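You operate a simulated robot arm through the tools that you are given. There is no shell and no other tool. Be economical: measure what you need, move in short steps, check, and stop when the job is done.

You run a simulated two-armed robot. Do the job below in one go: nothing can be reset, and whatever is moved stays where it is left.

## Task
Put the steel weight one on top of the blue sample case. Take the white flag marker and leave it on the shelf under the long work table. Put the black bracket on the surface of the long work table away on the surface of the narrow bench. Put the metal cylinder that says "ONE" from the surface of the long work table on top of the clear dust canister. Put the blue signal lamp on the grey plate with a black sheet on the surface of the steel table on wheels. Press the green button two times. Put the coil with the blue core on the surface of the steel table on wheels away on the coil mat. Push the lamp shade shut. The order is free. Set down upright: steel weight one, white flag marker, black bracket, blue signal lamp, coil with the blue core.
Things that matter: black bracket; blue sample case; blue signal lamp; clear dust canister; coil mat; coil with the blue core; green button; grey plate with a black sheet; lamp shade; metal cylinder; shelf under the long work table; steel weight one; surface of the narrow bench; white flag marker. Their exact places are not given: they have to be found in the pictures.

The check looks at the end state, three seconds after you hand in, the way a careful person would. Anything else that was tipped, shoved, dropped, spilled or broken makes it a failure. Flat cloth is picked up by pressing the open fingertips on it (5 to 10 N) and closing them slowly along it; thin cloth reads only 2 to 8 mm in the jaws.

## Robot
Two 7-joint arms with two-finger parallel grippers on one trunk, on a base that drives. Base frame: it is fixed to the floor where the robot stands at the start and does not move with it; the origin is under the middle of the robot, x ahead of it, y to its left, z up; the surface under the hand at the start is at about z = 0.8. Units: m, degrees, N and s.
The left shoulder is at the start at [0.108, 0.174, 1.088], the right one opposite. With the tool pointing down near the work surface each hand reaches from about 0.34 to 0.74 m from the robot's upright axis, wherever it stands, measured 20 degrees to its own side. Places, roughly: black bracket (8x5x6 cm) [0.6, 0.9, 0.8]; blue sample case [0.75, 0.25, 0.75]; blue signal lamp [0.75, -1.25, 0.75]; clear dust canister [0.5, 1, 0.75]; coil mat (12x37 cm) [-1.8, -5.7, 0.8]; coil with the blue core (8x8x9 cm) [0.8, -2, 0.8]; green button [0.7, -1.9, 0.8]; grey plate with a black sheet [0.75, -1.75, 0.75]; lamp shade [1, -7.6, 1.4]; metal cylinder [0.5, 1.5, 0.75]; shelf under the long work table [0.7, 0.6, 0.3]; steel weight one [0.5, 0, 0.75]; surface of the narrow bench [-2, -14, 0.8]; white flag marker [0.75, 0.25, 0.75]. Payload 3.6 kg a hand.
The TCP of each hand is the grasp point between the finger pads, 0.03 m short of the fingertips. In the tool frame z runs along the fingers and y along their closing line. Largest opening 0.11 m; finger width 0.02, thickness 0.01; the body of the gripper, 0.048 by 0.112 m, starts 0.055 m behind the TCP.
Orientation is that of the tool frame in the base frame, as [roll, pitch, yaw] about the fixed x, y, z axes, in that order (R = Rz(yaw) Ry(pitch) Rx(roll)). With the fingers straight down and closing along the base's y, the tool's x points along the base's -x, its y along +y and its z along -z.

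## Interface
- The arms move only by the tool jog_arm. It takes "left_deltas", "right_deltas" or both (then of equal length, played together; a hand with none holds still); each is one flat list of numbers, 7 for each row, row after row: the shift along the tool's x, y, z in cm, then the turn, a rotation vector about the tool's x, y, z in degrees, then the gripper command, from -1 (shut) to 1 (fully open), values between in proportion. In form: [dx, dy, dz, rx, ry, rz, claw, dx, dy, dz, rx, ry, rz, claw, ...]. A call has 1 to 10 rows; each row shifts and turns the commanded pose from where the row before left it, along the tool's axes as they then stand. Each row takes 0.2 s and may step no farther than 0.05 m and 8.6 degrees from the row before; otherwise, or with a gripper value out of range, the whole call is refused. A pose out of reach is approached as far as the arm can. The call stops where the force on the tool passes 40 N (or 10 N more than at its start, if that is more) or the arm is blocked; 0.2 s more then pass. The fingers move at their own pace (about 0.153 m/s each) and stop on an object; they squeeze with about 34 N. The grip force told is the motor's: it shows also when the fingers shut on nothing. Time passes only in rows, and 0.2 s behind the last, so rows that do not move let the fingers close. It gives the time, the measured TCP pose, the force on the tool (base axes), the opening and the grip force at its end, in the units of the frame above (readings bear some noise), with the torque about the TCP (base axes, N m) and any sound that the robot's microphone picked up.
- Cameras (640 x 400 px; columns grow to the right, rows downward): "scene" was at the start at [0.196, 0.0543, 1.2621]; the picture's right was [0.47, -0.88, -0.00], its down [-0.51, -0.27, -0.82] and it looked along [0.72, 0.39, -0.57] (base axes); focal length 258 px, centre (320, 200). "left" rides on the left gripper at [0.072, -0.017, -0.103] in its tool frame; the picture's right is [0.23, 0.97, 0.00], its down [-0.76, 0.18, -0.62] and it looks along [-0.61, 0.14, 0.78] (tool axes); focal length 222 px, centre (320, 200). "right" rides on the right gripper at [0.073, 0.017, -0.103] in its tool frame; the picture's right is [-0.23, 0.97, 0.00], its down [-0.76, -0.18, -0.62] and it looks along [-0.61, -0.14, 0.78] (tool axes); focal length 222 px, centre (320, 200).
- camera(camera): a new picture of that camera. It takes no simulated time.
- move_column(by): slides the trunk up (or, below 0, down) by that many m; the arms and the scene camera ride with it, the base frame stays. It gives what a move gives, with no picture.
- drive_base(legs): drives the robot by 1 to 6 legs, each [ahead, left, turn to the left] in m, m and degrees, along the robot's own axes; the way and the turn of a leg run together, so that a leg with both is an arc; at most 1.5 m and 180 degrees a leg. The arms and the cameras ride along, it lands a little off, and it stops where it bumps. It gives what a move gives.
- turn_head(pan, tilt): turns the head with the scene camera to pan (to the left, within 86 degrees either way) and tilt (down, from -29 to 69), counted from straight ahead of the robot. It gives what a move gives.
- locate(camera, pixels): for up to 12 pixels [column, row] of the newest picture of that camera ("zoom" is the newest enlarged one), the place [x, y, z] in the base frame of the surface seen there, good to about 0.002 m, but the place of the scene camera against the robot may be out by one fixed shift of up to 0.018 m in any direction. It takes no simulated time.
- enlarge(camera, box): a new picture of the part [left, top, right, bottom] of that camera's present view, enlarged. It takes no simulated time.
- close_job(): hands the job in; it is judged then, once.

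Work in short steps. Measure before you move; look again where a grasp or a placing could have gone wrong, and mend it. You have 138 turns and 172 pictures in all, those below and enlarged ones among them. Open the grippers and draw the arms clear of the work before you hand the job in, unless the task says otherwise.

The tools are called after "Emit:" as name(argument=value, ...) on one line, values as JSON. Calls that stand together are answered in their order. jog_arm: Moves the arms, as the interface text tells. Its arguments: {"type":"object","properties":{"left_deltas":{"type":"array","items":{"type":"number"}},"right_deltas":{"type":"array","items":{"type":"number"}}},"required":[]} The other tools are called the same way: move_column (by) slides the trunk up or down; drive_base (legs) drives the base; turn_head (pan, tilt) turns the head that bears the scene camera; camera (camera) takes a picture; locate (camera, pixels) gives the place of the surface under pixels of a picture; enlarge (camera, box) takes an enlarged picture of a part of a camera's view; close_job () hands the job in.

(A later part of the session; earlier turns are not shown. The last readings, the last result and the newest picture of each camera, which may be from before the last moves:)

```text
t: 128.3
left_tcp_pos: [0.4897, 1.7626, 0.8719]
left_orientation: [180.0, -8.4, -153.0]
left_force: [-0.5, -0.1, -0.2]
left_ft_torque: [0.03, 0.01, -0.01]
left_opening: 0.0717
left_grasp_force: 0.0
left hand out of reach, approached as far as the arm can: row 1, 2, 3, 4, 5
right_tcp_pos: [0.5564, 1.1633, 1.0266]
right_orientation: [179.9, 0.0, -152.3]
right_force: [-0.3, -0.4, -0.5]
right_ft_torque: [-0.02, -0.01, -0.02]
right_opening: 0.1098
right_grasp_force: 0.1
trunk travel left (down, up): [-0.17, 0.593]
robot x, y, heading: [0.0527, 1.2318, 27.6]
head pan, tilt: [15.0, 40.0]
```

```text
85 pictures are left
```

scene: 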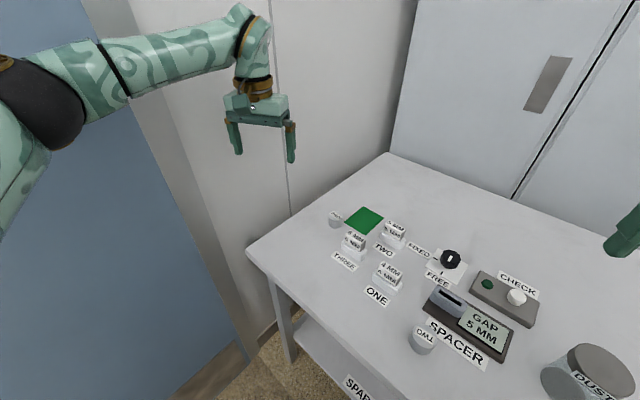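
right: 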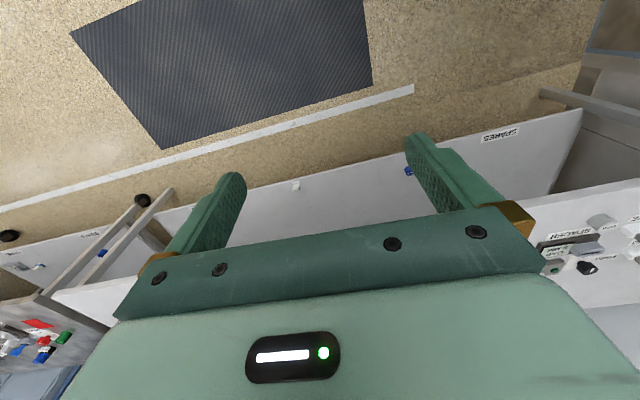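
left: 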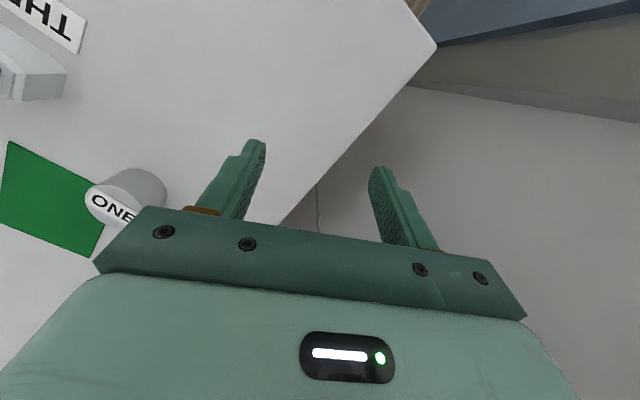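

The arm's inward swing is the limit; the target needs to be ~20° to the left of the robot's front. I raise the column 0.1 and turn the base 14° right, which brings the hand over the cylinder.

Emit:
move_column(by=0.1)

Emit:
drive_base(legs=[[0, 0, -14]])

Emit:
camera(camera="left")

```text
t: 129.6
left_tcp_pos: [0.4694, 1.7516, 1.0324]
left_orientation: [-180.0, -1.8, -153.3]
left_force: [0.2, 0.3, 0.2]
left_ft_torque: [-0.02, 0.01, 0.0]
left_opening: 0.0717
left_grasp_force: 0.1
right_tcp_pos: [0.5568, 1.1627, 1.1258]
right_orientation: [180.0, -0.1, -152.3]
right_force: [0.4, 0.9, 0.7]
right_ft_torque: [0.0, 0.01, -0.01]
right_opening: 0.1099
right_grasp_force: 0.1
trunk travel left (down, up): [-0.27, 0.493]
robot x, y, heading: [0.0518, 1.2344, 27.6]
head pan, tilt: [15.0, 40.0]
```

```text
t: 130.9
left_tcp_pos: [0.5838, 1.6348, 1.0327]
left_orientation: [180.0, -1.7, -167.5]
left_force: [-0.1, -0.1, -0.4]
left_ft_torque: [0.0, 0.0, 0.0]
left_opening: 0.0716
left_grasp_force: 0.2
right_tcp_pos: [0.5241, 1.0421, 1.1265]
right_orientation: [179.9, 0.0, -166.4]
right_force: [0.7, 0.0, -0.4]
right_ft_torque: [0.02, -0.01, -0.01]
right_opening: 0.11
right_grasp_force: 0.1
trunk travel left (down, up): [-0.27, 0.493]
robot x, y, heading: [0.0538, 1.2331, 13.9]
head pan, tilt: [15.0, 40.0]
```

```text
84 pictures are left
```

left: 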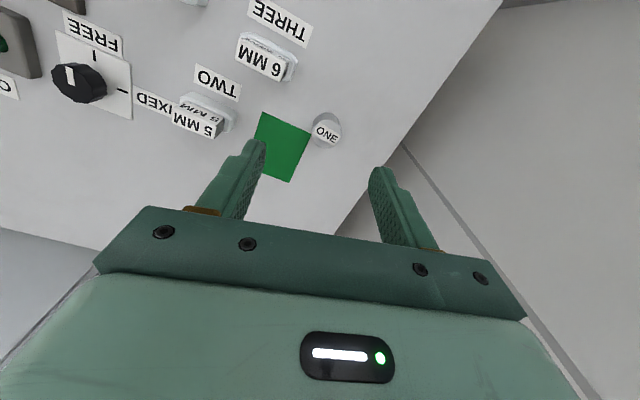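

Emit:
enlarge(camera="left", box=[270, 90, 390, 170])

Emit:
locate(camera="left", pixels=[[326, 131], [313, 129], [339, 135], [268, 62], [285, 75], [327, 144]])

```text
5.00 times, centred on (330, 130) of left
```

zoom: 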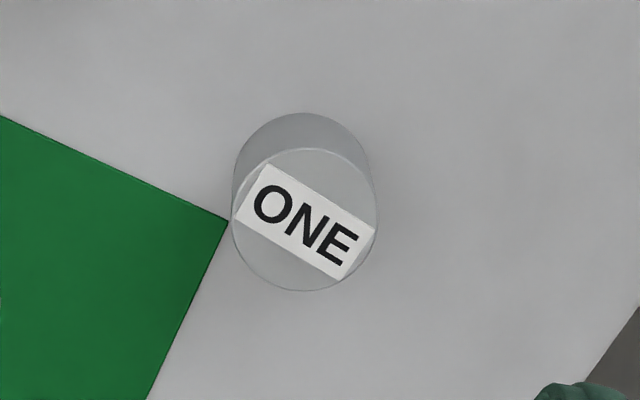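

```text
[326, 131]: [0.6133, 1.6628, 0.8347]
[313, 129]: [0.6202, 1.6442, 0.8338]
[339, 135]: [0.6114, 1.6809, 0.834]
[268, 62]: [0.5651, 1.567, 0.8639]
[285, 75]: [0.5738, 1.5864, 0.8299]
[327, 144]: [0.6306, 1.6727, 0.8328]
```

Emit:
locate(camera="zoom", pixels=[[236, 215], [374, 222], [302, 155], [305, 286], [305, 220]])

```text
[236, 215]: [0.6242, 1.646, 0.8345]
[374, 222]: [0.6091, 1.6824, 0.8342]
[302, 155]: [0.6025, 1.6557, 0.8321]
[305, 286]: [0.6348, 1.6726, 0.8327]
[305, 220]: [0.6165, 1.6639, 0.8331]
```

Cylinder centre (0.617, 1.664), top 0.834. I move over it and descend to TCP 0.838, then close.

Emit:
jog_arm(left_deltas=[-1.95, 1.05, 3, 0, -1.7, 0, 0.3, -1.9, 1.05, 3.5, 0, 0, 0, 0.3, 0, 0, 4.5, 0, 0, 0, 0.3, 0, 0, 3, 0, 0, 0, 0.3, 0, 0, 0, 0, 0, 0, 0.3])

Emit:
camera(camera="left")

```text
t: 132.1
left_tcp_pos: [0.5885, 1.6946, 0.9511]
left_orientation: [-180.0, 0.0, -167.4]
left_force: [-0.3, -0.2, -0.4]
left_ft_torque: [-0.01, 0.02, 0.0]
left_opening: 0.0713
left_grasp_force: 0.1
left hand out of reach, approached as far as the arm can: row 1, 2, 3, 4
right_tcp_pos: [0.5249, 1.0418, 1.1266]
right_orientation: [180.0, 0.0, -166.4]
right_force: [-0.1, -0.6, -0.4]
right_ft_torque: [-0.03, -0.05, -0.03]
right_opening: 0.1099
right_grasp_force: 0.1
trunk travel left (down, up): [-0.27, 0.493]
robot x, y, heading: [0.0541, 1.2285, 13.8]
head pan, tilt: [15.0, 40.0]
```

```text
82 pictures are left
```

left: 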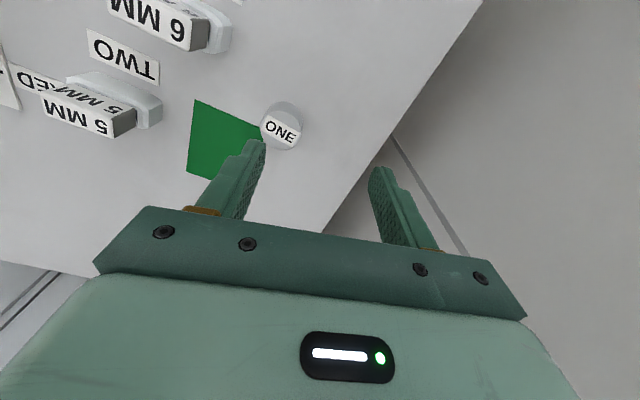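

The target is ~1 cm beyond the arm's radius. I drive the base 6 cm closer along its heading and retry.

Emit:
drive_base(legs=[[0.06, 0, 0]])

Emit:
camera(camera="left")

```text
t: 133.1
left_tcp_pos: [0.6487, 1.708, 0.9512]
left_orientation: [-180.0, -0.2, -167.5]
left_force: [0.6, -0.4, 0.0]
left_ft_torque: [0.01, 0.05, 0.04]
left_opening: 0.0714
left_grasp_force: 0.1
right_tcp_pos: [0.5834, 1.0565, 1.1257]
right_orientation: [180.0, -0.2, -166.4]
right_force: [0.4, 0.5, -0.8]
right_ft_torque: [-0.05, 0.03, -0.01]
right_opening: 0.11
right_grasp_force: 0.1
trunk travel left (down, up): [-0.27, 0.493]
robot x, y, heading: [0.1089, 1.2483, 13.6]
head pan, tilt: [15.0, 40.0]
```

```text
81 pictures are left
```

left: 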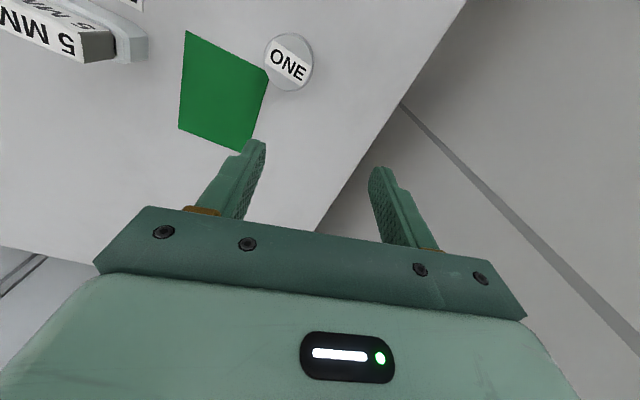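

I shift back over the cylinder and descend.

Emit:
jog_arm(left_deltas=[2.0, -1.8, 0, 0, 0, 0, 0.3, 2.0, -1.8, 0, 0, 0, 0, 0.3, 0, 0, 0, 0, 0, 0, 0.3, 0, 0, 4, 0, 0, 0, 0.3, 0, 0, 0, 0, 0, 0, 0.3])

Emit:
camera(camera="left")

```text
t: 134.2
left_tcp_pos: [0.6429, 1.7139, 0.9371]
left_orientation: [-180.0, 0.2, -167.5]
left_force: [0.2, 0.1, -0.6]
left_ft_torque: [0.02, 0.02, 0.01]
left_opening: 0.0717
left_grasp_force: 0.0
left hand out of reach, approached as far as the arm can: row 1, 2, 4
right_tcp_pos: [0.5821, 1.0546, 1.1274]
right_orientation: [179.9, 0.0, -166.5]
right_force: [0.5, 0.0, 0.1]
right_ft_torque: [0.03, -0.01, -0.02]
right_opening: 0.1099
right_grasp_force: 0.0
trunk travel left (down, up): [-0.27, 0.493]
robot x, y, heading: [0.1113, 1.2487, 13.9]
head pan, tilt: [15.0, 40.0]
```

```text
80 pictures are left
```

left: 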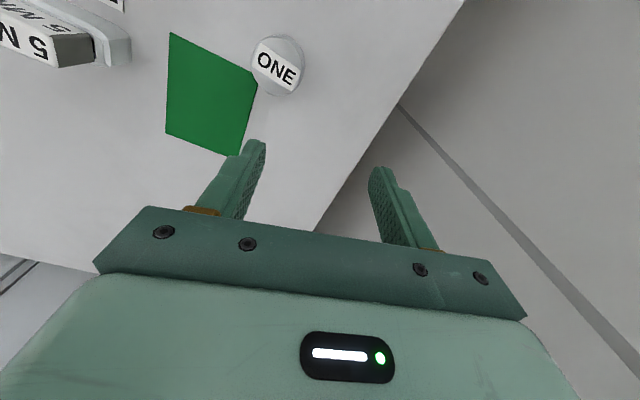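

The left arm seems wedged at a joint limit in this posture. Since the cylinder is round, I try another tool yaw (+32° about the tool axis) and then move inward.

Emit:
jog_arm(left_deltas=[0, 0, 0, 0, 0, 8, 0.3, 0, 0, 0, 0, 0, 8, 0.3, 0, 0, 0, 0, 0, 8, 0.3, 0, 0, 0, 0, 0, 8, 0.3, 0.4, -2.8, 0, 0, 0, 0, 0.3, 0.4, -2.8, 0, 0, 0, 0, 0.3, 0, 0, 0, 0, 0, 0, 0.3])

Emit:
turn_head(pan=40, tilt=25)

Emit:
camera(camera="scene")

```text
t: 135.8
left_tcp_pos: [0.617, 1.6653, 0.9355]
left_orientation: [-180.0, 0.1, 160.5]
left_force: [-0.1, -0.6, -0.1]
left_ft_torque: [0.01, 0.0, 0.0]
left_opening: 0.0713
left_grasp_force: 0.1
right_tcp_pos: [0.5803, 1.0552, 1.1277]
right_orientation: [-180.0, 0.0, -166.5]
right_force: [0.4, -1.1, -0.2]
right_ft_torque: [0.01, 0.01, 0.02]
right_opening: 0.1097
right_grasp_force: 0.0
trunk travel left (down, up): [-0.27, 0.493]
robot x, y, heading: [0.1076, 1.2446, 13.4]
head pan, tilt: [15.0, 40.0]
```

```text
t: 136.7
left_tcp_pos: [0.6179, 1.6655, 0.9347]
left_orientation: [-179.9, 0.1, 160.6]
left_force: [0.1, -0.1, -0.2]
left_ft_torque: [-0.02, -0.01, -0.01]
left_opening: 0.0718
left_grasp_force: 0.0
right_tcp_pos: [0.5802, 1.0562, 1.1267]
right_orientation: [180.0, 0.0, -166.4]
right_force: [0.2, 0.5, 0.2]
right_ft_torque: [-0.04, 0.0, -0.03]
right_opening: 0.1098
right_grasp_force: 0.0
trunk travel left (down, up): [-0.27, 0.493]
robot x, y, heading: [0.1125, 1.244, 13.6]
head pan, tilt: [40.0, 25.0]
```

```text
79 pictures are left
```

scene: 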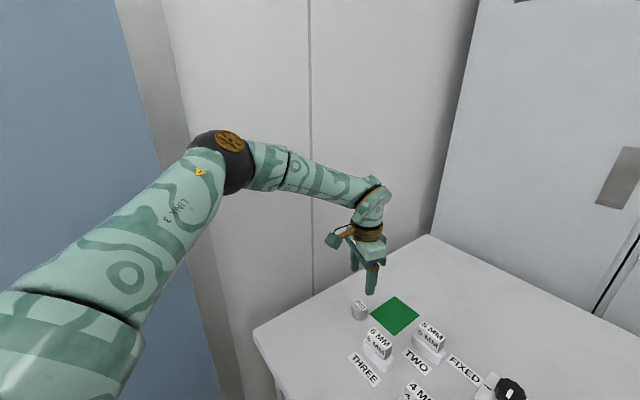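

That freed it (wrist-yaw limit). The hand is exactly over the cylinder; I descend to 0.838, close and lift.

Emit:
jog_arm(left_deltas=[0, 0, 4, 0, 0, 0, 0.3, 0, 0, 4, 0, 0, 0, 0.3, 0, 0, 1.7, 0, 0, 0, 0.3, 0, 0, 0, 0, 0, 0, 0.3, 0, 0, 0, 0, 0, 0, -1, 0, 0, 0, 0, 0, 0, -1, 0, 0, -3, 0, 0, 0, -1, 0, 0, -5, 0, 0, 0, -1, 0, 0, -5, 0, 0, 0, -1, 0, 0, 0, 0, 0, 0, -1])

Emit:
camera(camera="left")

```text
t: 138.9
left_tcp_pos: [0.6027, 1.6697, 0.9763]
left_orientation: [-179.9, 0.0, 160.5]
left_force: [0.5, 0.8, -0.2]
left_ft_torque: [0.01, 0.02, 0.0]
left_opening: 0.0001
left_grasp_force: 34.5
left hand out of reach, approached as far as the arm can: row 2, 3
right_tcp_pos: [0.582, 1.0558, 1.1268]
right_orientation: [-179.9, 0.0, -166.5]
right_force: [0.2, -0.1, -0.4]
right_ft_torque: [0.0, 0.01, 0.0]
right_opening: 0.1102
right_grasp_force: 0.1
trunk travel left (down, up): [-0.27, 0.493]
robot x, y, heading: [0.1068, 1.2472, 13.6]
head pan, tilt: [40.0, 25.0]
```

```text
78 pictures are left
```

left: 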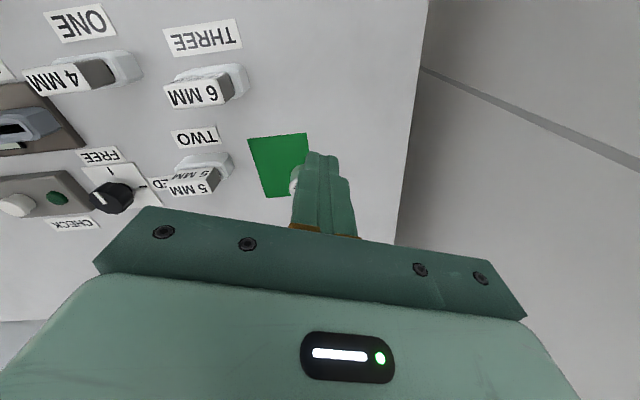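

The descent hit the limit and the grip closed on nothing above the cylinder. I reopen, rotate the tool a further 24°, recentre, and check.

Emit:
jog_arm(left_deltas=[-1.5, 0, 0, 0, 0, 0, 0.3, 0, 0, 0, 0, 0, 8, 0.3, 0, 0, 0, 0, 0, 8, 0.3, 0, 0, 0, 0, 0, 8, 0.3, 0, 0, 4, 0, 0, 0, 0.3, 0, 0, 3, 0, 0, 0, 0.3, 0, 0, 0, 0, 0, 0, 0.3])

Emit:
camera(camera="left")

Emit:
enlarge(camera="left", box=[250, 80, 400, 180])

```text
t: 140.5
left_tcp_pos: [0.6168, 1.6641, 0.9096]
left_orientation: [-180.0, 0.1, 136.6]
left_force: [-0.2, -0.1, -0.6]
left_ft_torque: [0.03, 0.0, 0.02]
left_opening: 0.0716
left_grasp_force: 0.0
right_tcp_pos: [0.5815, 1.0545, 1.1269]
right_orientation: [180.0, 0.0, -166.5]
right_force: [0.6, 0.2, -0.7]
right_ft_torque: [0.0, 0.01, 0.01]
right_opening: 0.1102
right_grasp_force: 0.0
trunk travel left (down, up): [-0.27, 0.493]
robot x, y, heading: [0.1143, 1.2471, 13.3]
head pan, tilt: [40.0, 25.0]
```

```text
77 pictures are left
```

left: 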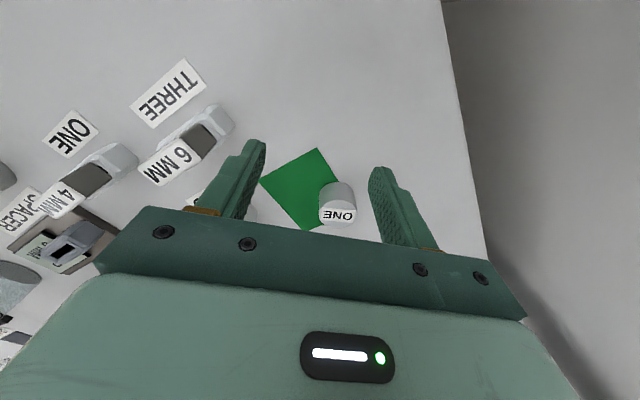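

```text
4.00 times, centred on (325, 130) of left
```

zoom: 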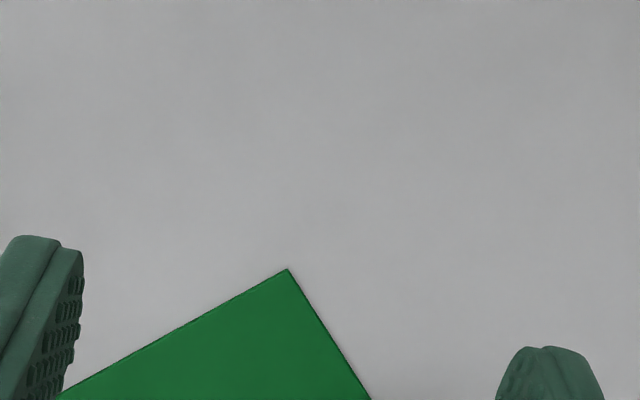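

The cylinder appears at (338,200); I relocate it, as the earlier close may have nudged it.

Emit:
enlarge(camera="left", box=[290, 160, 390, 240])

Emit:
locate(camera="left", pixels=[[338, 216], [321, 216], [355, 215], [338, 207], [338, 224], [320, 150], [262, 180]])

```text
5.00 times, centred on (340, 200) of left
```

zoom: 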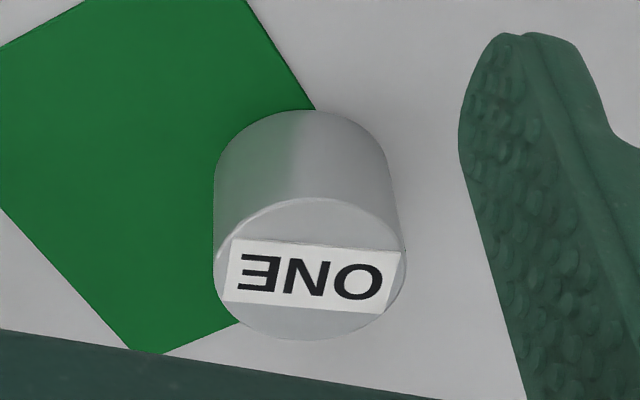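

```text
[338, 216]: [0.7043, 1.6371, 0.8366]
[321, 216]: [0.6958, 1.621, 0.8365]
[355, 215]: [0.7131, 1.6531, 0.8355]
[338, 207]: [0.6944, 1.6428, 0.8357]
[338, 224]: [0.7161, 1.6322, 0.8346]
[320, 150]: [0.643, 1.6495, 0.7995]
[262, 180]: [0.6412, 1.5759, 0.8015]
```

The cylinder was pushed to (0.704, 1.638) but stands upright. I move over it at the present height and check reach.

Emit:
jog_arm(left_deltas=[-2.7, 1.4, 0, 0, 0, 0, 0.3, -2.7, 1.4, 0, 0, 0, 0, 0.3, -2.7, 1.3, 0, 0, 0, 0, 0.3, 0, 0, 0, 0, 0, 0, 0.3])

Emit:
camera(camera="left")

```text
t: 141.5
left_tcp_pos: [0.6324, 1.6568, 0.9224]
left_orientation: [179.9, 0.1, 136.5]
left_force: [0.2, 0.8, 0.4]
left_ft_torque: [0.03, 0.01, 0.0]
left_opening: 0.0716
left_grasp_force: 0.0
left hand out of reach, approached as far as the arm can: row 1, 2, 3
right_tcp_pos: [0.5822, 1.0552, 1.1269]
right_orientation: [180.0, 0.0, -166.5]
right_force: [0.0, 1.1, 0.1]
right_ft_torque: [0.01, 0.02, 0.0]
right_opening: 0.1101
right_grasp_force: 0.1
trunk travel left (down, up): [-0.27, 0.493]
robot x, y, heading: [0.1092, 1.2494, 13.4]
head pan, tilt: [40.0, 25.0]
```

```text
74 pictures are left
```

left: 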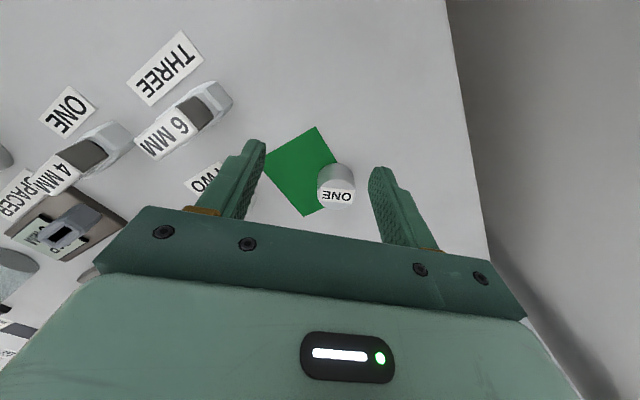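

I turn the base 10° right so the target is further to the left side, and rotate the wrist back to a mid yaw.

Emit:
drive_base(legs=[[0, 0, -10]])

Emit:
jog_arm(left_deltas=[0, 0, 0, 0, 0, -8, 0.3, 0, 0, 0, 0, 0, -8, 0.3, 0, 0, 0, 0, 0, -8, 0.3, 0, 0, 0, 0, 0, -8, 0.3, 0, 3, 0, 0, 0, 0, 0.3, 0, 3, 0, 0, 0, 0, 0.3, 0, 0, 0, 0, 0, 0, 0.3])

Emit:
camera(camera="left")

```text
t: 142.6
left_tcp_pos: [0.6973, 1.5594, 0.9215]
left_orientation: [179.9, 0.1, 126.6]
left_force: [0.0, -0.1, 0.3]
left_ft_torque: [0.02, 0.04, -0.02]
left_opening: 0.0715
left_grasp_force: 0.1
right_tcp_pos: [0.5421, 0.9762, 1.1277]
right_orientation: [179.9, 0.0, -176.4]
right_force: [0.2, -0.9, 0.1]
right_ft_torque: [0.05, 0.01, 0.0]
right_opening: 0.1098
right_grasp_force: 0.1
trunk travel left (down, up): [-0.27, 0.493]
robot x, y, heading: [0.111, 1.2433, 3.6]
head pan, tilt: [40.0, 25.0]
```

```text
t: 144.2
left_tcp_pos: [0.7126, 1.6157, 0.9238]
left_orientation: [-180.0, 0.2, 158.6]
left_force: [-0.7, 0.3, -0.4]
left_ft_torque: [0.03, -0.01, 0.0]
left_opening: 0.0716
left_grasp_force: 0.1
left hand out of reach, approached as far as the arm can: row 6
right_tcp_pos: [0.5418, 0.9772, 1.1264]
right_orientation: [179.9, 0.1, -176.4]
right_force: [-0.3, 0.2, 0.4]
right_ft_torque: [-0.04, 0.03, 0.01]
right_opening: 0.11
right_grasp_force: 0.0
trunk travel left (down, up): [-0.27, 0.493]
robot x, y, heading: [0.1107, 1.2448, 3.6]
head pan, tilt: [40.0, 25.0]
```

```text
73 pictures are left
```

left: 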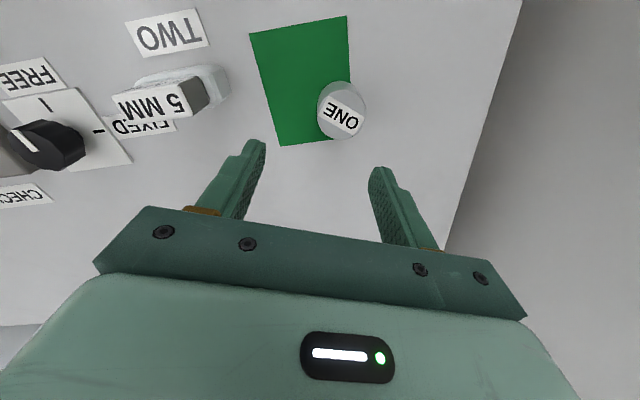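

The radius limit is about 0.53 m from the shoulder; I drive 5 cm ahead and then place the hand over the cylinder.

Emit:
drive_base(legs=[[0.05, 0, 0]])

Emit:
camera(camera="left")

```text
t: 145.2
left_tcp_pos: [0.7648, 1.6198, 0.9214]
left_orientation: [179.9, 0.0, 158.6]
left_force: [0.6, 0.5, -0.7]
left_ft_torque: [-0.01, 0.03, 0.0]
left_opening: 0.0718
left_grasp_force: 0.1
right_tcp_pos: [0.5949, 0.9808, 1.1265]
right_orientation: [180.0, -0.2, -176.5]
right_force: [0.3, -0.1, 0.6]
right_ft_torque: [-0.02, 0.04, 0.01]
right_opening: 0.1098
right_grasp_force: 0.0
trunk travel left (down, up): [-0.27, 0.493]
robot x, y, heading: [0.1655, 1.2493, 3.6]
head pan, tilt: [40.0, 25.0]
```

```text
72 pictures are left
```

left: 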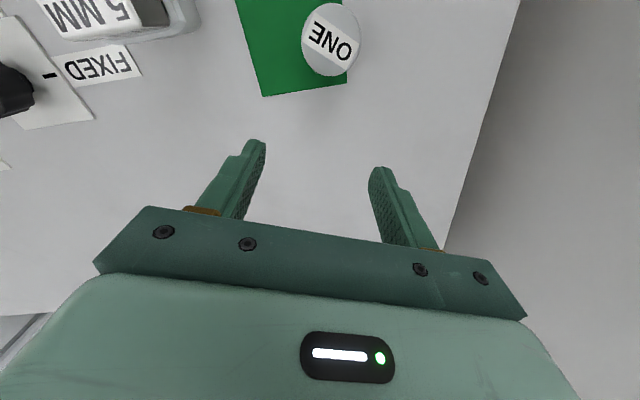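

Emit:
locate(camera="left", pixels=[[331, 41], [304, 38], [359, 42], [330, 8], [330, 73]])

```text
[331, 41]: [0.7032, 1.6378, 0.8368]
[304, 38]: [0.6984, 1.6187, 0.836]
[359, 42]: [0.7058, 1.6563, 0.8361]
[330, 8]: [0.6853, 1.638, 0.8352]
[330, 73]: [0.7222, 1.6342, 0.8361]
```

Centre (0.7035, 1.637). I move over it and descend to z 0.842 without closing yet.

Emit:
jog_arm(left_deltas=[3.15, -0.32, 0, 0, 0, 0, 0.3, 3.15, -0.33, 0, 0, 0, 0, 0.3, 0, 0, 0, 0, 0, 0, 0.3, 0, 0, 4, 0, 0, 0, 0.3, 0, 0, 4, 0, 0, 0, 0.3, 0, 0, 0, 0, 0, 0, 0.3])

Emit:
camera(camera="left")

```text
t: 146.6
left_tcp_pos: [0.7023, 1.6352, 0.8442]
left_orientation: [-179.9, 0.2, 158.6]
left_force: [-0.2, 0.1, 0.4]
left_ft_torque: [-0.02, 0.03, -0.03]
left_opening: 0.0717
left_grasp_force: 0.0
right_tcp_pos: [0.5914, 0.981, 1.1272]
right_orientation: [180.0, 0.1, -176.5]
right_force: [0.1, -0.5, 0.2]
right_ft_torque: [0.0, 0.01, -0.01]
right_opening: 0.1101
right_grasp_force: 0.0
trunk travel left (down, up): [-0.27, 0.493]
robot x, y, heading: [0.1613, 1.2468, 3.5]
head pan, tilt: [40.0, 25.0]
```

```text
71 pictures are left
```

left: 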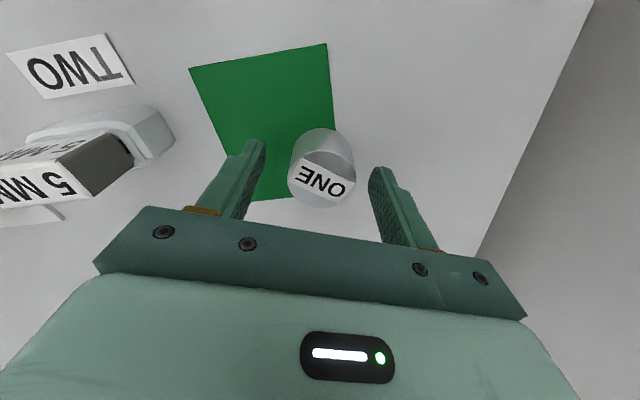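

Well placed with the cylinder between the fingers. I close and lift.

Emit:
jog_arm(left_deltas=[0, 0, 0.3, 0, 0, 0, 0.3, 0, 0, 0, 0, 0, 0, -1, 0, 0, 0, 0, 0, 0, -1, 0, 0, 0, 0, 0, 0, -1, 0, 0, -3, 0, 0, 0, -1, 0, 0, -4, 0, 0, 0, -1, 0, 0, -4, 0, 0, 0, -1, 0, 0, -3, 0, 0, 0, -1, 0, 0, 0, 0, 0, 0, -1])

Emit:
camera(camera="left")

```text
t: 148.6
left_tcp_pos: [0.7028, 1.6347, 0.9812]
left_orientation: [-180.0, 0.1, 158.6]
left_force: [0.8, 0.1, -1.1]
left_ft_torque: [0.01, 0.0, 0.04]
left_opening: 0.0411
left_grasp_force: 34.3
right_tcp_pos: [0.5937, 0.9808, 1.1266]
right_orientation: [-180.0, -0.1, -176.5]
right_force: [0.2, 0.0, 0.7]
right_ft_torque: [-0.05, 0.02, -0.03]
right_opening: 0.1099
right_grasp_force: 0.0
trunk travel left (down, up): [-0.27, 0.493]
robot x, y, heading: [0.16, 1.2485, 3.6]
head pan, tilt: [40.0, 25.0]
```

```text
70 pictures are left
```

left: 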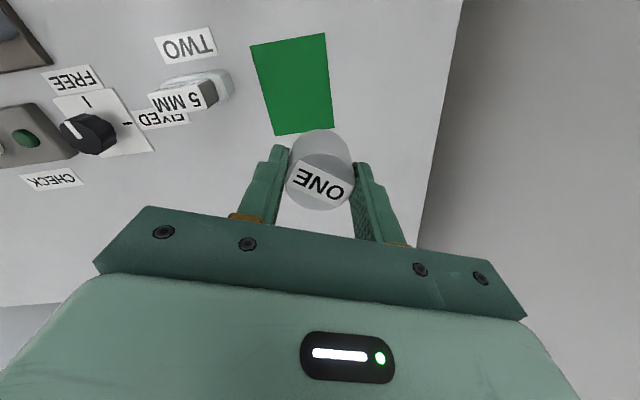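

Cylinder held (0.041 opening). I drive back 0.11 m and right 0.52 m to bring it near the canister, then look.

Emit:
drive_base(legs=[[-0.11, 0, -3.6], [0, -0.5, 0]])

Emit:
camera(camera="left")

Emit:
turn_head(pan=25, tilt=40)

Emit:
camera(camera="scene")

```text
t: 152.3
left_tcp_pos: [0.6159, 1.0766, 0.9812]
left_orientation: [180.0, 0.2, 154.1]
left_force: [0.6, -0.6, -0.8]
left_ft_torque: [0.01, -0.01, -0.04]
left_opening: 0.0409
left_grasp_force: 34.0
right_tcp_pos: [0.4544, 0.434, 1.1268]
right_orientation: [179.9, 0.0, 178.9]
right_force: [-0.1, -0.3, 0.3]
right_ft_torque: [0.0, -0.02, -0.01]
right_opening: 0.11
right_grasp_force: 0.0
trunk travel left (down, up): [-0.27, 0.493]
robot x, y, heading: [0.0426, 0.7362, -1.2]
head pan, tilt: [40.0, 25.0]
```

```text
69 pictures are left
```

left: 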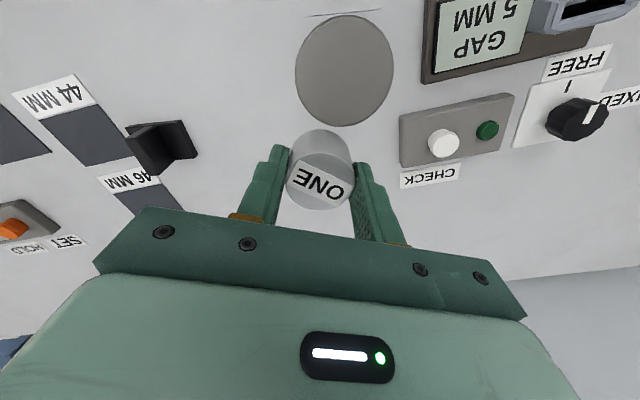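

```text
t: 153.1
left_tcp_pos: [0.6154, 1.0768, 0.9808]
left_orientation: [179.9, 0.3, 154.1]
left_force: [0.1, -0.8, -1.6]
left_ft_torque: [0.02, -0.01, -0.01]
left_opening: 0.041
left_grasp_force: 33.6
right_tcp_pos: [0.454, 0.4357, 1.1271]
right_orientation: [-180.0, -0.1, 179.0]
right_force: [0.6, -0.2, -1.1]
right_ft_torque: [0.01, -0.03, 0.02]
right_opening: 0.1098
right_grasp_force: 0.1
trunk travel left (down, up): [-0.27, 0.493]
robot x, y, heading: [0.0455, 0.7348, -1.2]
head pan, tilt: [25.0, 40.0]
```

```text
68 pictures are left
```

scene: 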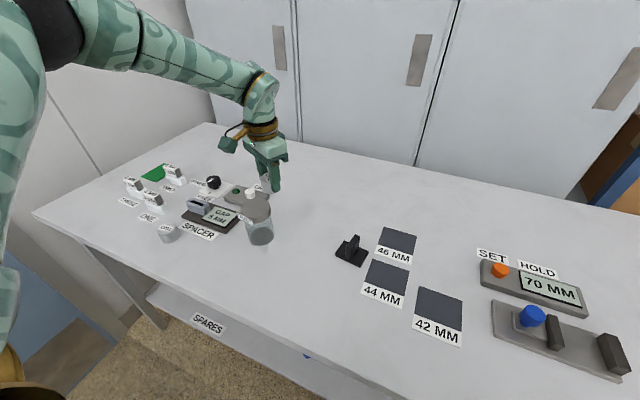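

Emit:
locate(camera="left", pixels=[[345, 70], [300, 66], [390, 72], [345, 22], [345, 120], [163, 140], [175, 125], [150, 130], [190, 155]])

Emit:
enlarge(camera="left", box=[100, 90, 240, 220])

```text
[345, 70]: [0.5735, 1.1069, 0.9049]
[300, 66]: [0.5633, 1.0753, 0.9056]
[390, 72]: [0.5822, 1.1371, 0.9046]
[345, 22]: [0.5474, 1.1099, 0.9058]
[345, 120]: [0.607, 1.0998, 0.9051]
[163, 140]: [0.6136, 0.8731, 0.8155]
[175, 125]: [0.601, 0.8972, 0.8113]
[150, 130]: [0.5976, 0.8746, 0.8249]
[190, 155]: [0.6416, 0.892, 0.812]
```

```text
3.08 times, centred on (170, 155) of left
```

zoom: 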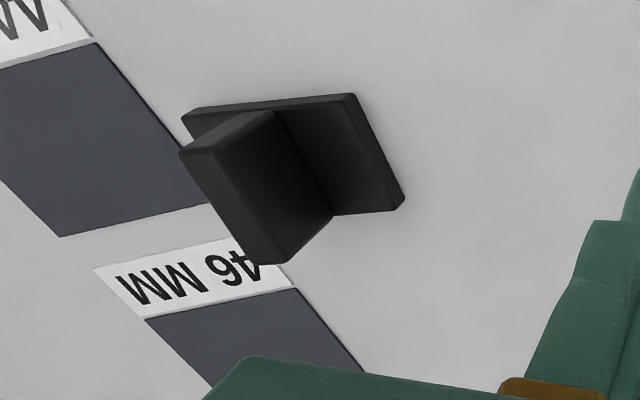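

Lid centre (0.575, 1.106), top 0.905. I move the cylinder over it and lower to contact at TCP ≈0.946, then release.

Emit:
jog_arm(left_deltas=[2.45, 0.43, 0, 0, 0, 0, -1, 2.45, 0.43, 0, 0, 0, 0, -1, 0, 0, 2, 0, 0, 0, -1, 0, 0, 1, 0, 0, 0, -1, 0, 0, 0.3, 0, 0, 0, -1, 0, 0, 0, 0, 0, 0, -1])

Emit:
enlarge(camera="scene", box=[200, 130, 320, 260])

```text
t: 154.5
left_tcp_pos: [0.5758, 1.1064, 0.9485]
left_orientation: [180.0, 0.2, 154.2]
left_force: [-0.2, 0.2, -0.7]
left_ft_torque: [0.05, 0.01, -0.01]
left_opening: 0.041
left_grasp_force: 34.7
right_tcp_pos: [0.4546, 0.4347, 1.1269]
right_orientation: [180.0, 0.0, 178.9]
right_force: [-0.3, -0.4, -0.4]
right_ft_torque: [0.02, 0.01, 0.0]
right_opening: 0.1101
right_grasp_force: 0.1
trunk travel left (down, up): [-0.27, 0.493]
robot x, y, heading: [0.0489, 0.7352, -0.8]
head pan, tilt: [25.0, 40.0]
```

```text
3.08 times, centred on (260, 195) of scene
```

zoom: 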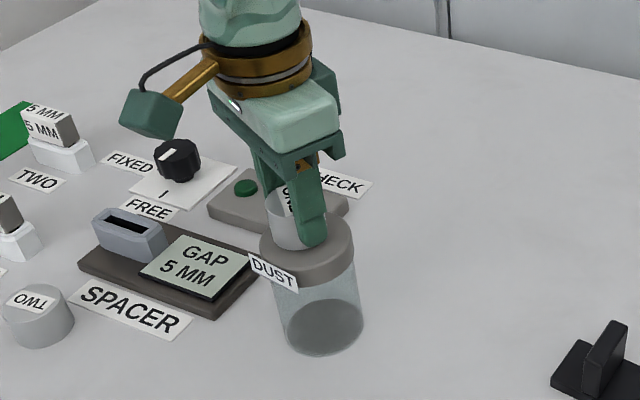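

Over the lid, ~2 mm to go. I lower 0.25 cm, release gently and lift straight up.

Emit:
jog_arm(left_deltas=[0, 0, 0.15, 0, 0, 0, -1, 0, 0, 0.1, 0, 0, 0, -1, 0, 0, 0, 0, 0, 0, -0.1, 0, 0, 0, 0, 0, 0, 0.3, 0, 0, 0, 0, 0, 0, 0.3, 0, 0, -3, 0, 0, 0, 0.3, 0, 0, -5, 0, 0, 0, 0.3, 0, 0, -4, 0, 0, 0, 0.6, 0, 0, 0, 0, 0, 0, 1])

Emit:
enlarge(camera="scene", box=[200, 130, 320, 260])

Emit:
enlarge(camera="scene", box=[310, 210, 410, 290])

```text
t: 156.5
left_tcp_pos: [0.575, 1.1066, 1.0656]
left_orientation: [180.0, 0.2, 154.2]
left_force: [-0.3, 0.9, 0.0]
left_ft_torque: [0.0, 0.02, 0.02]
left_opening: 0.1102
left_grasp_force: 0.0
right_tcp_pos: [0.4554, 0.4355, 1.1263]
right_orientation: [179.9, -0.1, 179.0]
right_force: [0.7, 0.4, -0.2]
right_ft_torque: [0.02, 0.01, 0.05]
right_opening: 0.1101
right_grasp_force: 0.0
trunk travel left (down, up): [-0.27, 0.493]
robot x, y, heading: [0.0448, 0.7334, -1.0]
head pan, tilt: [25.0, 40.0]
```

```text
3.08 times, centred on (260, 195) of scene
```

zoom: 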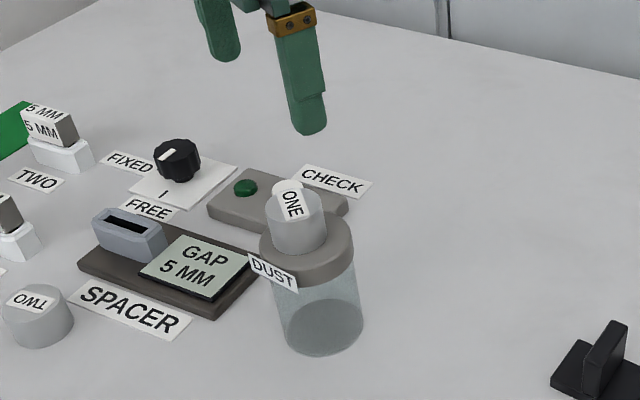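

```text
5.00 times, centred on (360, 250) of scene
```

zoom: 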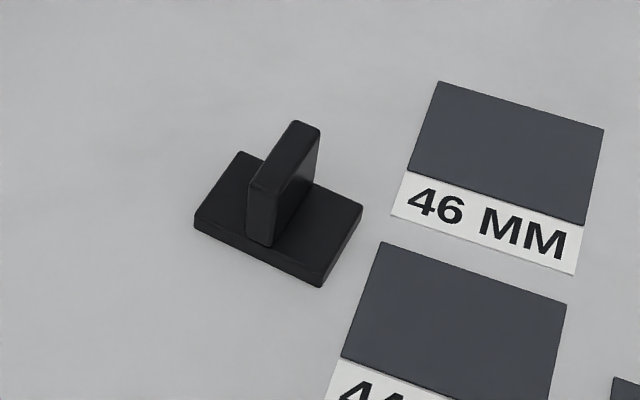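

The cylinder ONE stands on the canister. Now the bracket: I locate its upright plate.

Emit:
locate(camera="zoom", pixels=[[300, 125], [262, 180], [280, 150], [252, 190], [315, 130], [200, 215], [315, 275], [355, 205], [240, 158], [270, 235]])

Emit:
drive_base(legs=[[0, -0.2, 1]])

Emit:
jog_arm(left_deltas=[0, 0, 3, 0, 0, 0, 1, 0, 0, 3, 0, 0, 0, 1, 0, 0, 0, 0, 0, 0, 1])

Emit:
camera(camera="left")

```text
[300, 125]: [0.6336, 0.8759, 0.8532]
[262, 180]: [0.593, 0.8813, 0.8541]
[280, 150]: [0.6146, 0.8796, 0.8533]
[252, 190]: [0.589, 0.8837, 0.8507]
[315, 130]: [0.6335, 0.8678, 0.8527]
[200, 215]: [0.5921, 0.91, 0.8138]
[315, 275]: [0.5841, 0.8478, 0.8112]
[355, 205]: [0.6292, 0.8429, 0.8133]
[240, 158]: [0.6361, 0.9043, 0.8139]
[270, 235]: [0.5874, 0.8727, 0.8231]
```

```text
t: 158.1
left_tcp_pos: [0.5664, 0.9164, 1.0661]
left_orientation: [179.9, 0.2, 155.1]
left_force: [0.3, 0.0, -0.9]
left_ft_torque: [0.01, 0.04, -0.01]
left_opening: 0.1099
left_grasp_force: 0.0
right_tcp_pos: [0.4591, 0.242, 1.1267]
right_orientation: [179.9, 0.0, -179.9]
right_force: [-0.3, -0.5, -0.9]
right_ft_torque: [0.02, -0.03, -0.01]
right_opening: 0.1102
right_grasp_force: 0.0
trunk travel left (down, up): [-0.27, 0.493]
robot x, y, heading: [0.0478, 0.5374, 0.3]
head pan, tilt: [25.0, 40.0]
```

```text
t: 158.9
left_tcp_pos: [0.5668, 0.918, 1.0052]
left_orientation: [-179.9, 0.2, 155.2]
left_force: [0.4, 0.1, 0.0]
left_ft_torque: [0.04, 0.03, 0.01]
left_opening: 0.1099
left_grasp_force: 0.1
right_tcp_pos: [0.4585, 0.2421, 1.1264]
right_orientation: [-179.9, 0.0, -179.9]
right_force: [0.0, -0.5, -0.5]
right_ft_torque: [-0.04, -0.01, -0.02]
right_opening: 0.1102
right_grasp_force: 0.1
trunk travel left (down, up): [-0.27, 0.493]
robot x, y, heading: [0.0451, 0.536, 0.1]
head pan, tilt: [25.0, 40.0]
```

```text
63 pictures are left
```

left: 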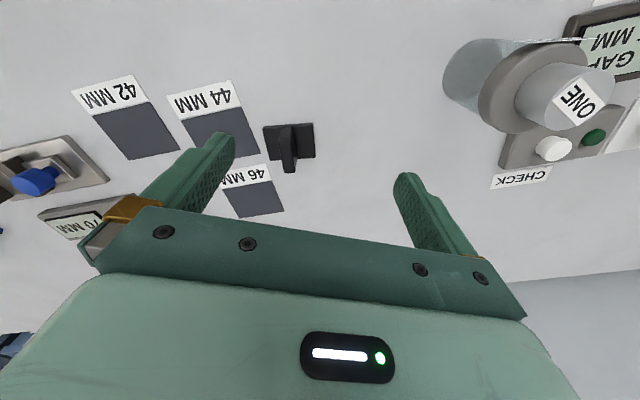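

I locate the bracket's plate with the wrist camera for the exact grasp point.

Emit:
enlarge(camera="left", box=[250, 100, 330, 180])

Emit:
locate(camera="left", pixels=[[288, 168], [288, 150], [284, 160], [293, 160], [281, 135], [292, 135]])

```text
5.00 times, centred on (290, 140) of left
```

zoom: 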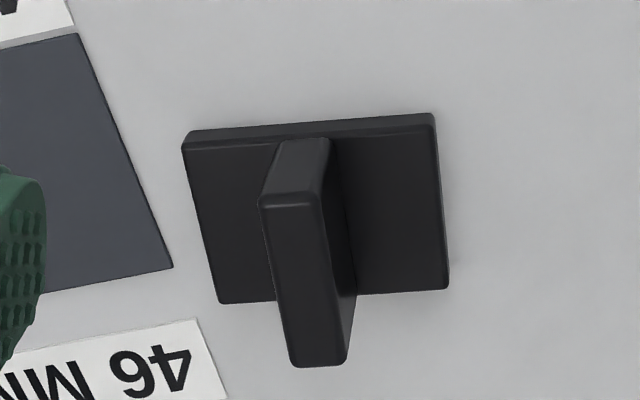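

```text
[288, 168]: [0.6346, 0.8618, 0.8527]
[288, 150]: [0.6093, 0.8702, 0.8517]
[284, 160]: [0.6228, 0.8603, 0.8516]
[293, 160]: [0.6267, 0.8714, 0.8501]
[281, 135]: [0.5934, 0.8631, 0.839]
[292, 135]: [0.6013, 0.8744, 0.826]
```

Plate centre (0.618, 0.8665), direction -10°, top 0.853. I align yaw to 170° and descend to z 0.90.

Emit:
jog_arm(left_deltas=[0, 0, 0, 0, 0, -7.5, 0.5, 0, 0, 0, 0, 0, -7.5, 0.5, -3, -2.1, 2, 0, 0, 0, 0.5, -2.9, -2.1, 2, 0, 0, 0, 0.5, 0, 0, 3.5, 0, 0, 0, 0.5, 0, 0, 3, 0, 0, 0, 0.5, 0, 0, 0, 0, 0, 0, 0.5])

Emit:
enlarge(camera="left", box=[240, 100, 400, 260])

```text
t: 160.5
left_tcp_pos: [0.6251, 0.8709, 0.9006]
left_orientation: [-179.7, 0.1, 169.9]
left_force: [0.9, -0.5, 0.3]
left_ft_torque: [0.04, 0.01, 0.01]
left_opening: 0.0823
left_grasp_force: 0.0
left hand out of reach, approached as far as the arm can: row 6
right_tcp_pos: [0.4576, 0.2421, 1.1273]
right_orientation: [-180.0, 0.0, -179.9]
right_force: [0.2, 0.7, -0.3]
right_ft_torque: [0.02, 0.0, -0.02]
right_opening: 0.1101
right_grasp_force: 0.0
trunk travel left (down, up): [-0.27, 0.493]
robot x, y, heading: [0.0451, 0.536, 0.2]
head pan, tilt: [25.0, 40.0]
```

```text
2.50 times, centred on (320, 180) of left
```

zoom: 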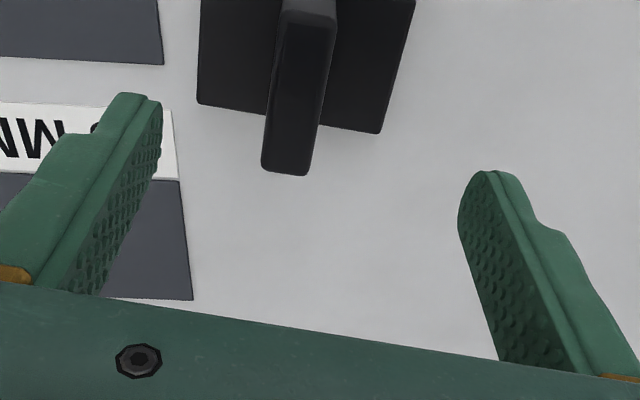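

I correct the position, descend with the column, close, and lift with the column.

Emit:
jog_arm(left_deltas=[0.6, -0.55, -0.8, 0, 0, 0, 0.5, 0, 0, 0, 0, 0, 0, 0.5])

Emit:
move_column(by=-0.06)

Emit:
jog_arm(left_deltas=[0, 0, 0, 0, 0, 0, -1, 0, 0, 0, 0, 0, 0, -1, 0, 0, 0, 0, 0, 0, -1])

Emit:
move_column(by=0.13)

Emit:
camera(camera="left")

```text
t: 161.1
left_tcp_pos: [0.6211, 0.8717, 0.9104]
left_orientation: [-179.7, 0.0, 170.0]
left_force: [0.9, -0.3, -0.2]
left_ft_torque: [0.0, 0.0, 0.01]
left_opening: 0.0825
left_grasp_force: 0.0
left hand out of reach, approached as far as the arm can: row 1
right_tcp_pos: [0.4581, 0.2426, 1.1263]
right_orientation: [-179.9, -0.1, 180.0]
right_force: [0.0, 0.3, 0.4]
right_ft_torque: [0.01, -0.03, -0.03]
right_opening: 0.1098
right_grasp_force: 0.1
trunk travel left (down, up): [-0.27, 0.493]
robot x, y, heading: [0.0432, 0.5369, 0.3]
head pan, tilt: [25.0, 40.0]
```

```text
t: 161.9
left_tcp_pos: [0.6273, 0.8722, 0.842]
left_orientation: [-178.9, -2.4, 170.1]
left_force: [-1.7, 0.8, 8.6]
left_ft_torque: [-0.39, 0.04, -0.03]
left_opening: 0.0824
left_grasp_force: 0.1
right_tcp_pos: [0.4605, 0.2439, 1.0728]
right_orientation: [180.0, -0.5, -179.9]
right_force: [0.3, 0.4, -0.1]
right_ft_torque: [-0.02, -0.03, -0.03]
right_opening: 0.1101
right_grasp_force: 0.1
trunk travel left (down, up): [-0.22, 0.543]
robot x, y, heading: [0.0446, 0.5383, -0.0]
head pan, tilt: [25.0, 40.0]
stopped: the force on the tool passed its limit at 57 N (the readings are from after the stop); the commanded pose is now the measured one
```

```text
t: 162.7
left_tcp_pos: [0.6282, 0.8722, 0.8419]
left_orientation: [-179.1, -2.3, 170.1]
left_force: [3.5, 3.8, 14.7]
left_ft_torque: [0.48, -0.48, 0.04]
left_opening: 0.0426
left_grasp_force: 34.1
right_tcp_pos: [0.4608, 0.2423, 1.0755]
right_orientation: [179.9, -0.5, -179.7]
right_force: [0.8, -0.3, 0.1]
right_ft_torque: [0.01, -0.02, -0.01]
right_opening: 0.11
right_grasp_force: 0.1
trunk travel left (down, up): [-0.22, 0.543]
robot x, y, heading: [0.0475, 0.5348, 0.1]
head pan, tilt: [25.0, 40.0]
```

```text
t: 164.2
left_tcp_pos: [0.6247, 0.8732, 0.9895]
left_orientation: [-179.3, -0.5, 170.0]
left_force: [-0.5, -0.5, -0.9]
left_ft_torque: [-0.01, 0.02, -0.02]
left_opening: 0.0157
left_grasp_force: 34.3
right_tcp_pos: [0.462, 0.2427, 1.2037]
right_orientation: [180.0, -0.6, -179.8]
right_force: [0.0, 0.2, -0.5]
right_ft_torque: [0.04, 0.01, 0.02]
right_opening: 0.1101
right_grasp_force: 0.0
trunk travel left (down, up): [-0.35, 0.413]
robot x, y, heading: [0.045, 0.537, 0.1]
head pan, tilt: [25.0, 40.0]
```

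```text
60 pictures are left
```

left: 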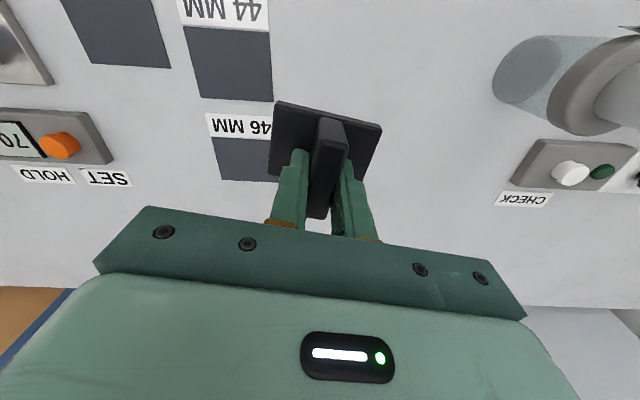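

The bracket hangs upright in the left hand (0.016 opening). I now drive back and right to the wheeled steel table and look.

Emit:
drive_base(legs=[[-0.4, 0, 0], [0, -1.0, 0], [0, -1.0, 0]])

Emit:
turn_head(pan=-5, tilt=38)

Emit:
camera(camera="scene")

```text
t: 176.3
left_tcp_pos: [0.2407, -1.1422, 0.9902]
left_orientation: [-179.4, -0.4, 169.9]
left_force: [0.0, 0.1, -2.8]
left_ft_torque: [0.01, -0.03, -0.04]
left_opening: 0.0157
left_grasp_force: 34.1
right_tcp_pos: [0.0779, -1.7693, 1.2049]
right_orientation: [-180.0, -0.5, 180.0]
right_force: [-0.1, -0.4, 0.5]
right_ft_torque: [0.02, 0.02, -0.02]
right_opening: 0.1101
right_grasp_force: 0.1
trunk travel left (down, up): [-0.35, 0.413]
robot x, y, heading: [-0.3362, -1.476, 0.2]
head pan, tilt: [25.0, 40.0]
```

```text
t: 177.3
left_tcp_pos: [0.2415, -1.1405, 0.9905]
left_orientation: [-179.3, -0.4, 169.9]
left_force: [0.1, -0.9, -1.2]
left_ft_torque: [-0.01, -0.02, -0.04]
left_opening: 0.0155
left_grasp_force: 34.5
right_tcp_pos: [0.0783, -1.7691, 1.2037]
right_orientation: [180.0, -0.5, -180.0]
right_force: [0.4, -0.7, 0.5]
right_ft_torque: [0.01, 0.01, -0.02]
right_opening: 0.11
right_grasp_force: 0.1
trunk travel left (down, up): [-0.35, 0.413]
robot x, y, heading: [-0.3374, -1.4778, 0.2]
head pan, tilt: [-5.0, 38.0]
```

```text
59 pictures are left
```

scene: 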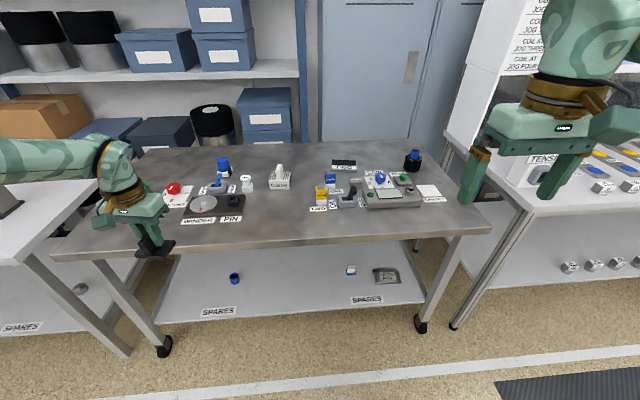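

Emit:
enlarge(camera="scene", box=[150, 140, 310, 240])

Emit:
locate(camera="scene", pixels=[[223, 159], [224, 170], [405, 177], [379, 177], [412, 155], [412, 165], [343, 163], [330, 175], [380, 240], [246, 178]])

Emit:
enlarge(camera="scene", box=[300, 140, 460, 240])

```text
4.00 times, centred on (230, 190) of scene
```

zoom: 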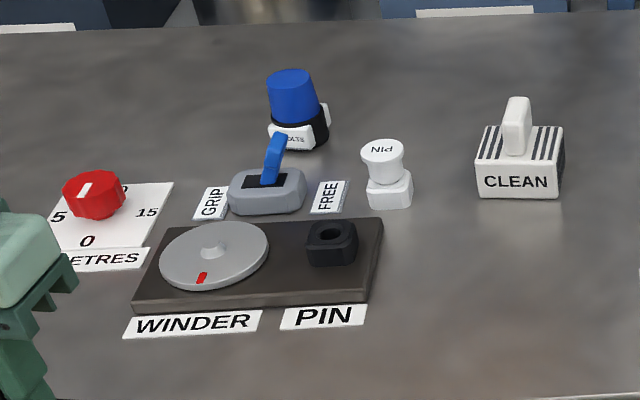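

```text
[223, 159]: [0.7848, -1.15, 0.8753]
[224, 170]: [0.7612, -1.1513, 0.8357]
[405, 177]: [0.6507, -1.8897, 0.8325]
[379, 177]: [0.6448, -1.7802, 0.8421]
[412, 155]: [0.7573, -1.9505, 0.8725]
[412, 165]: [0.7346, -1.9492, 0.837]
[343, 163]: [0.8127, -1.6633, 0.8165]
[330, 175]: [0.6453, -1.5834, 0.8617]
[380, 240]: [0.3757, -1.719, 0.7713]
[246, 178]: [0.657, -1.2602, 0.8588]
```

```text
4.00 times, centred on (380, 190) of scene
```

zoom: 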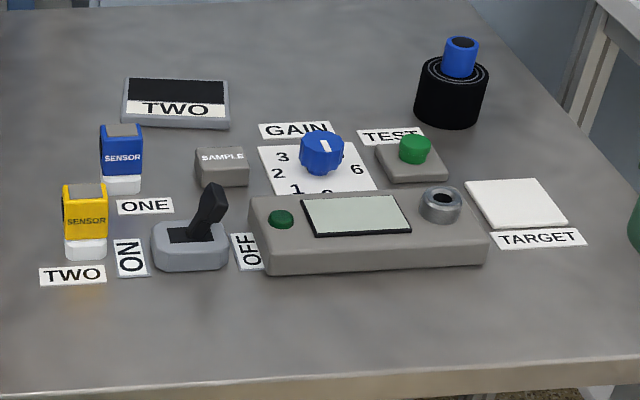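

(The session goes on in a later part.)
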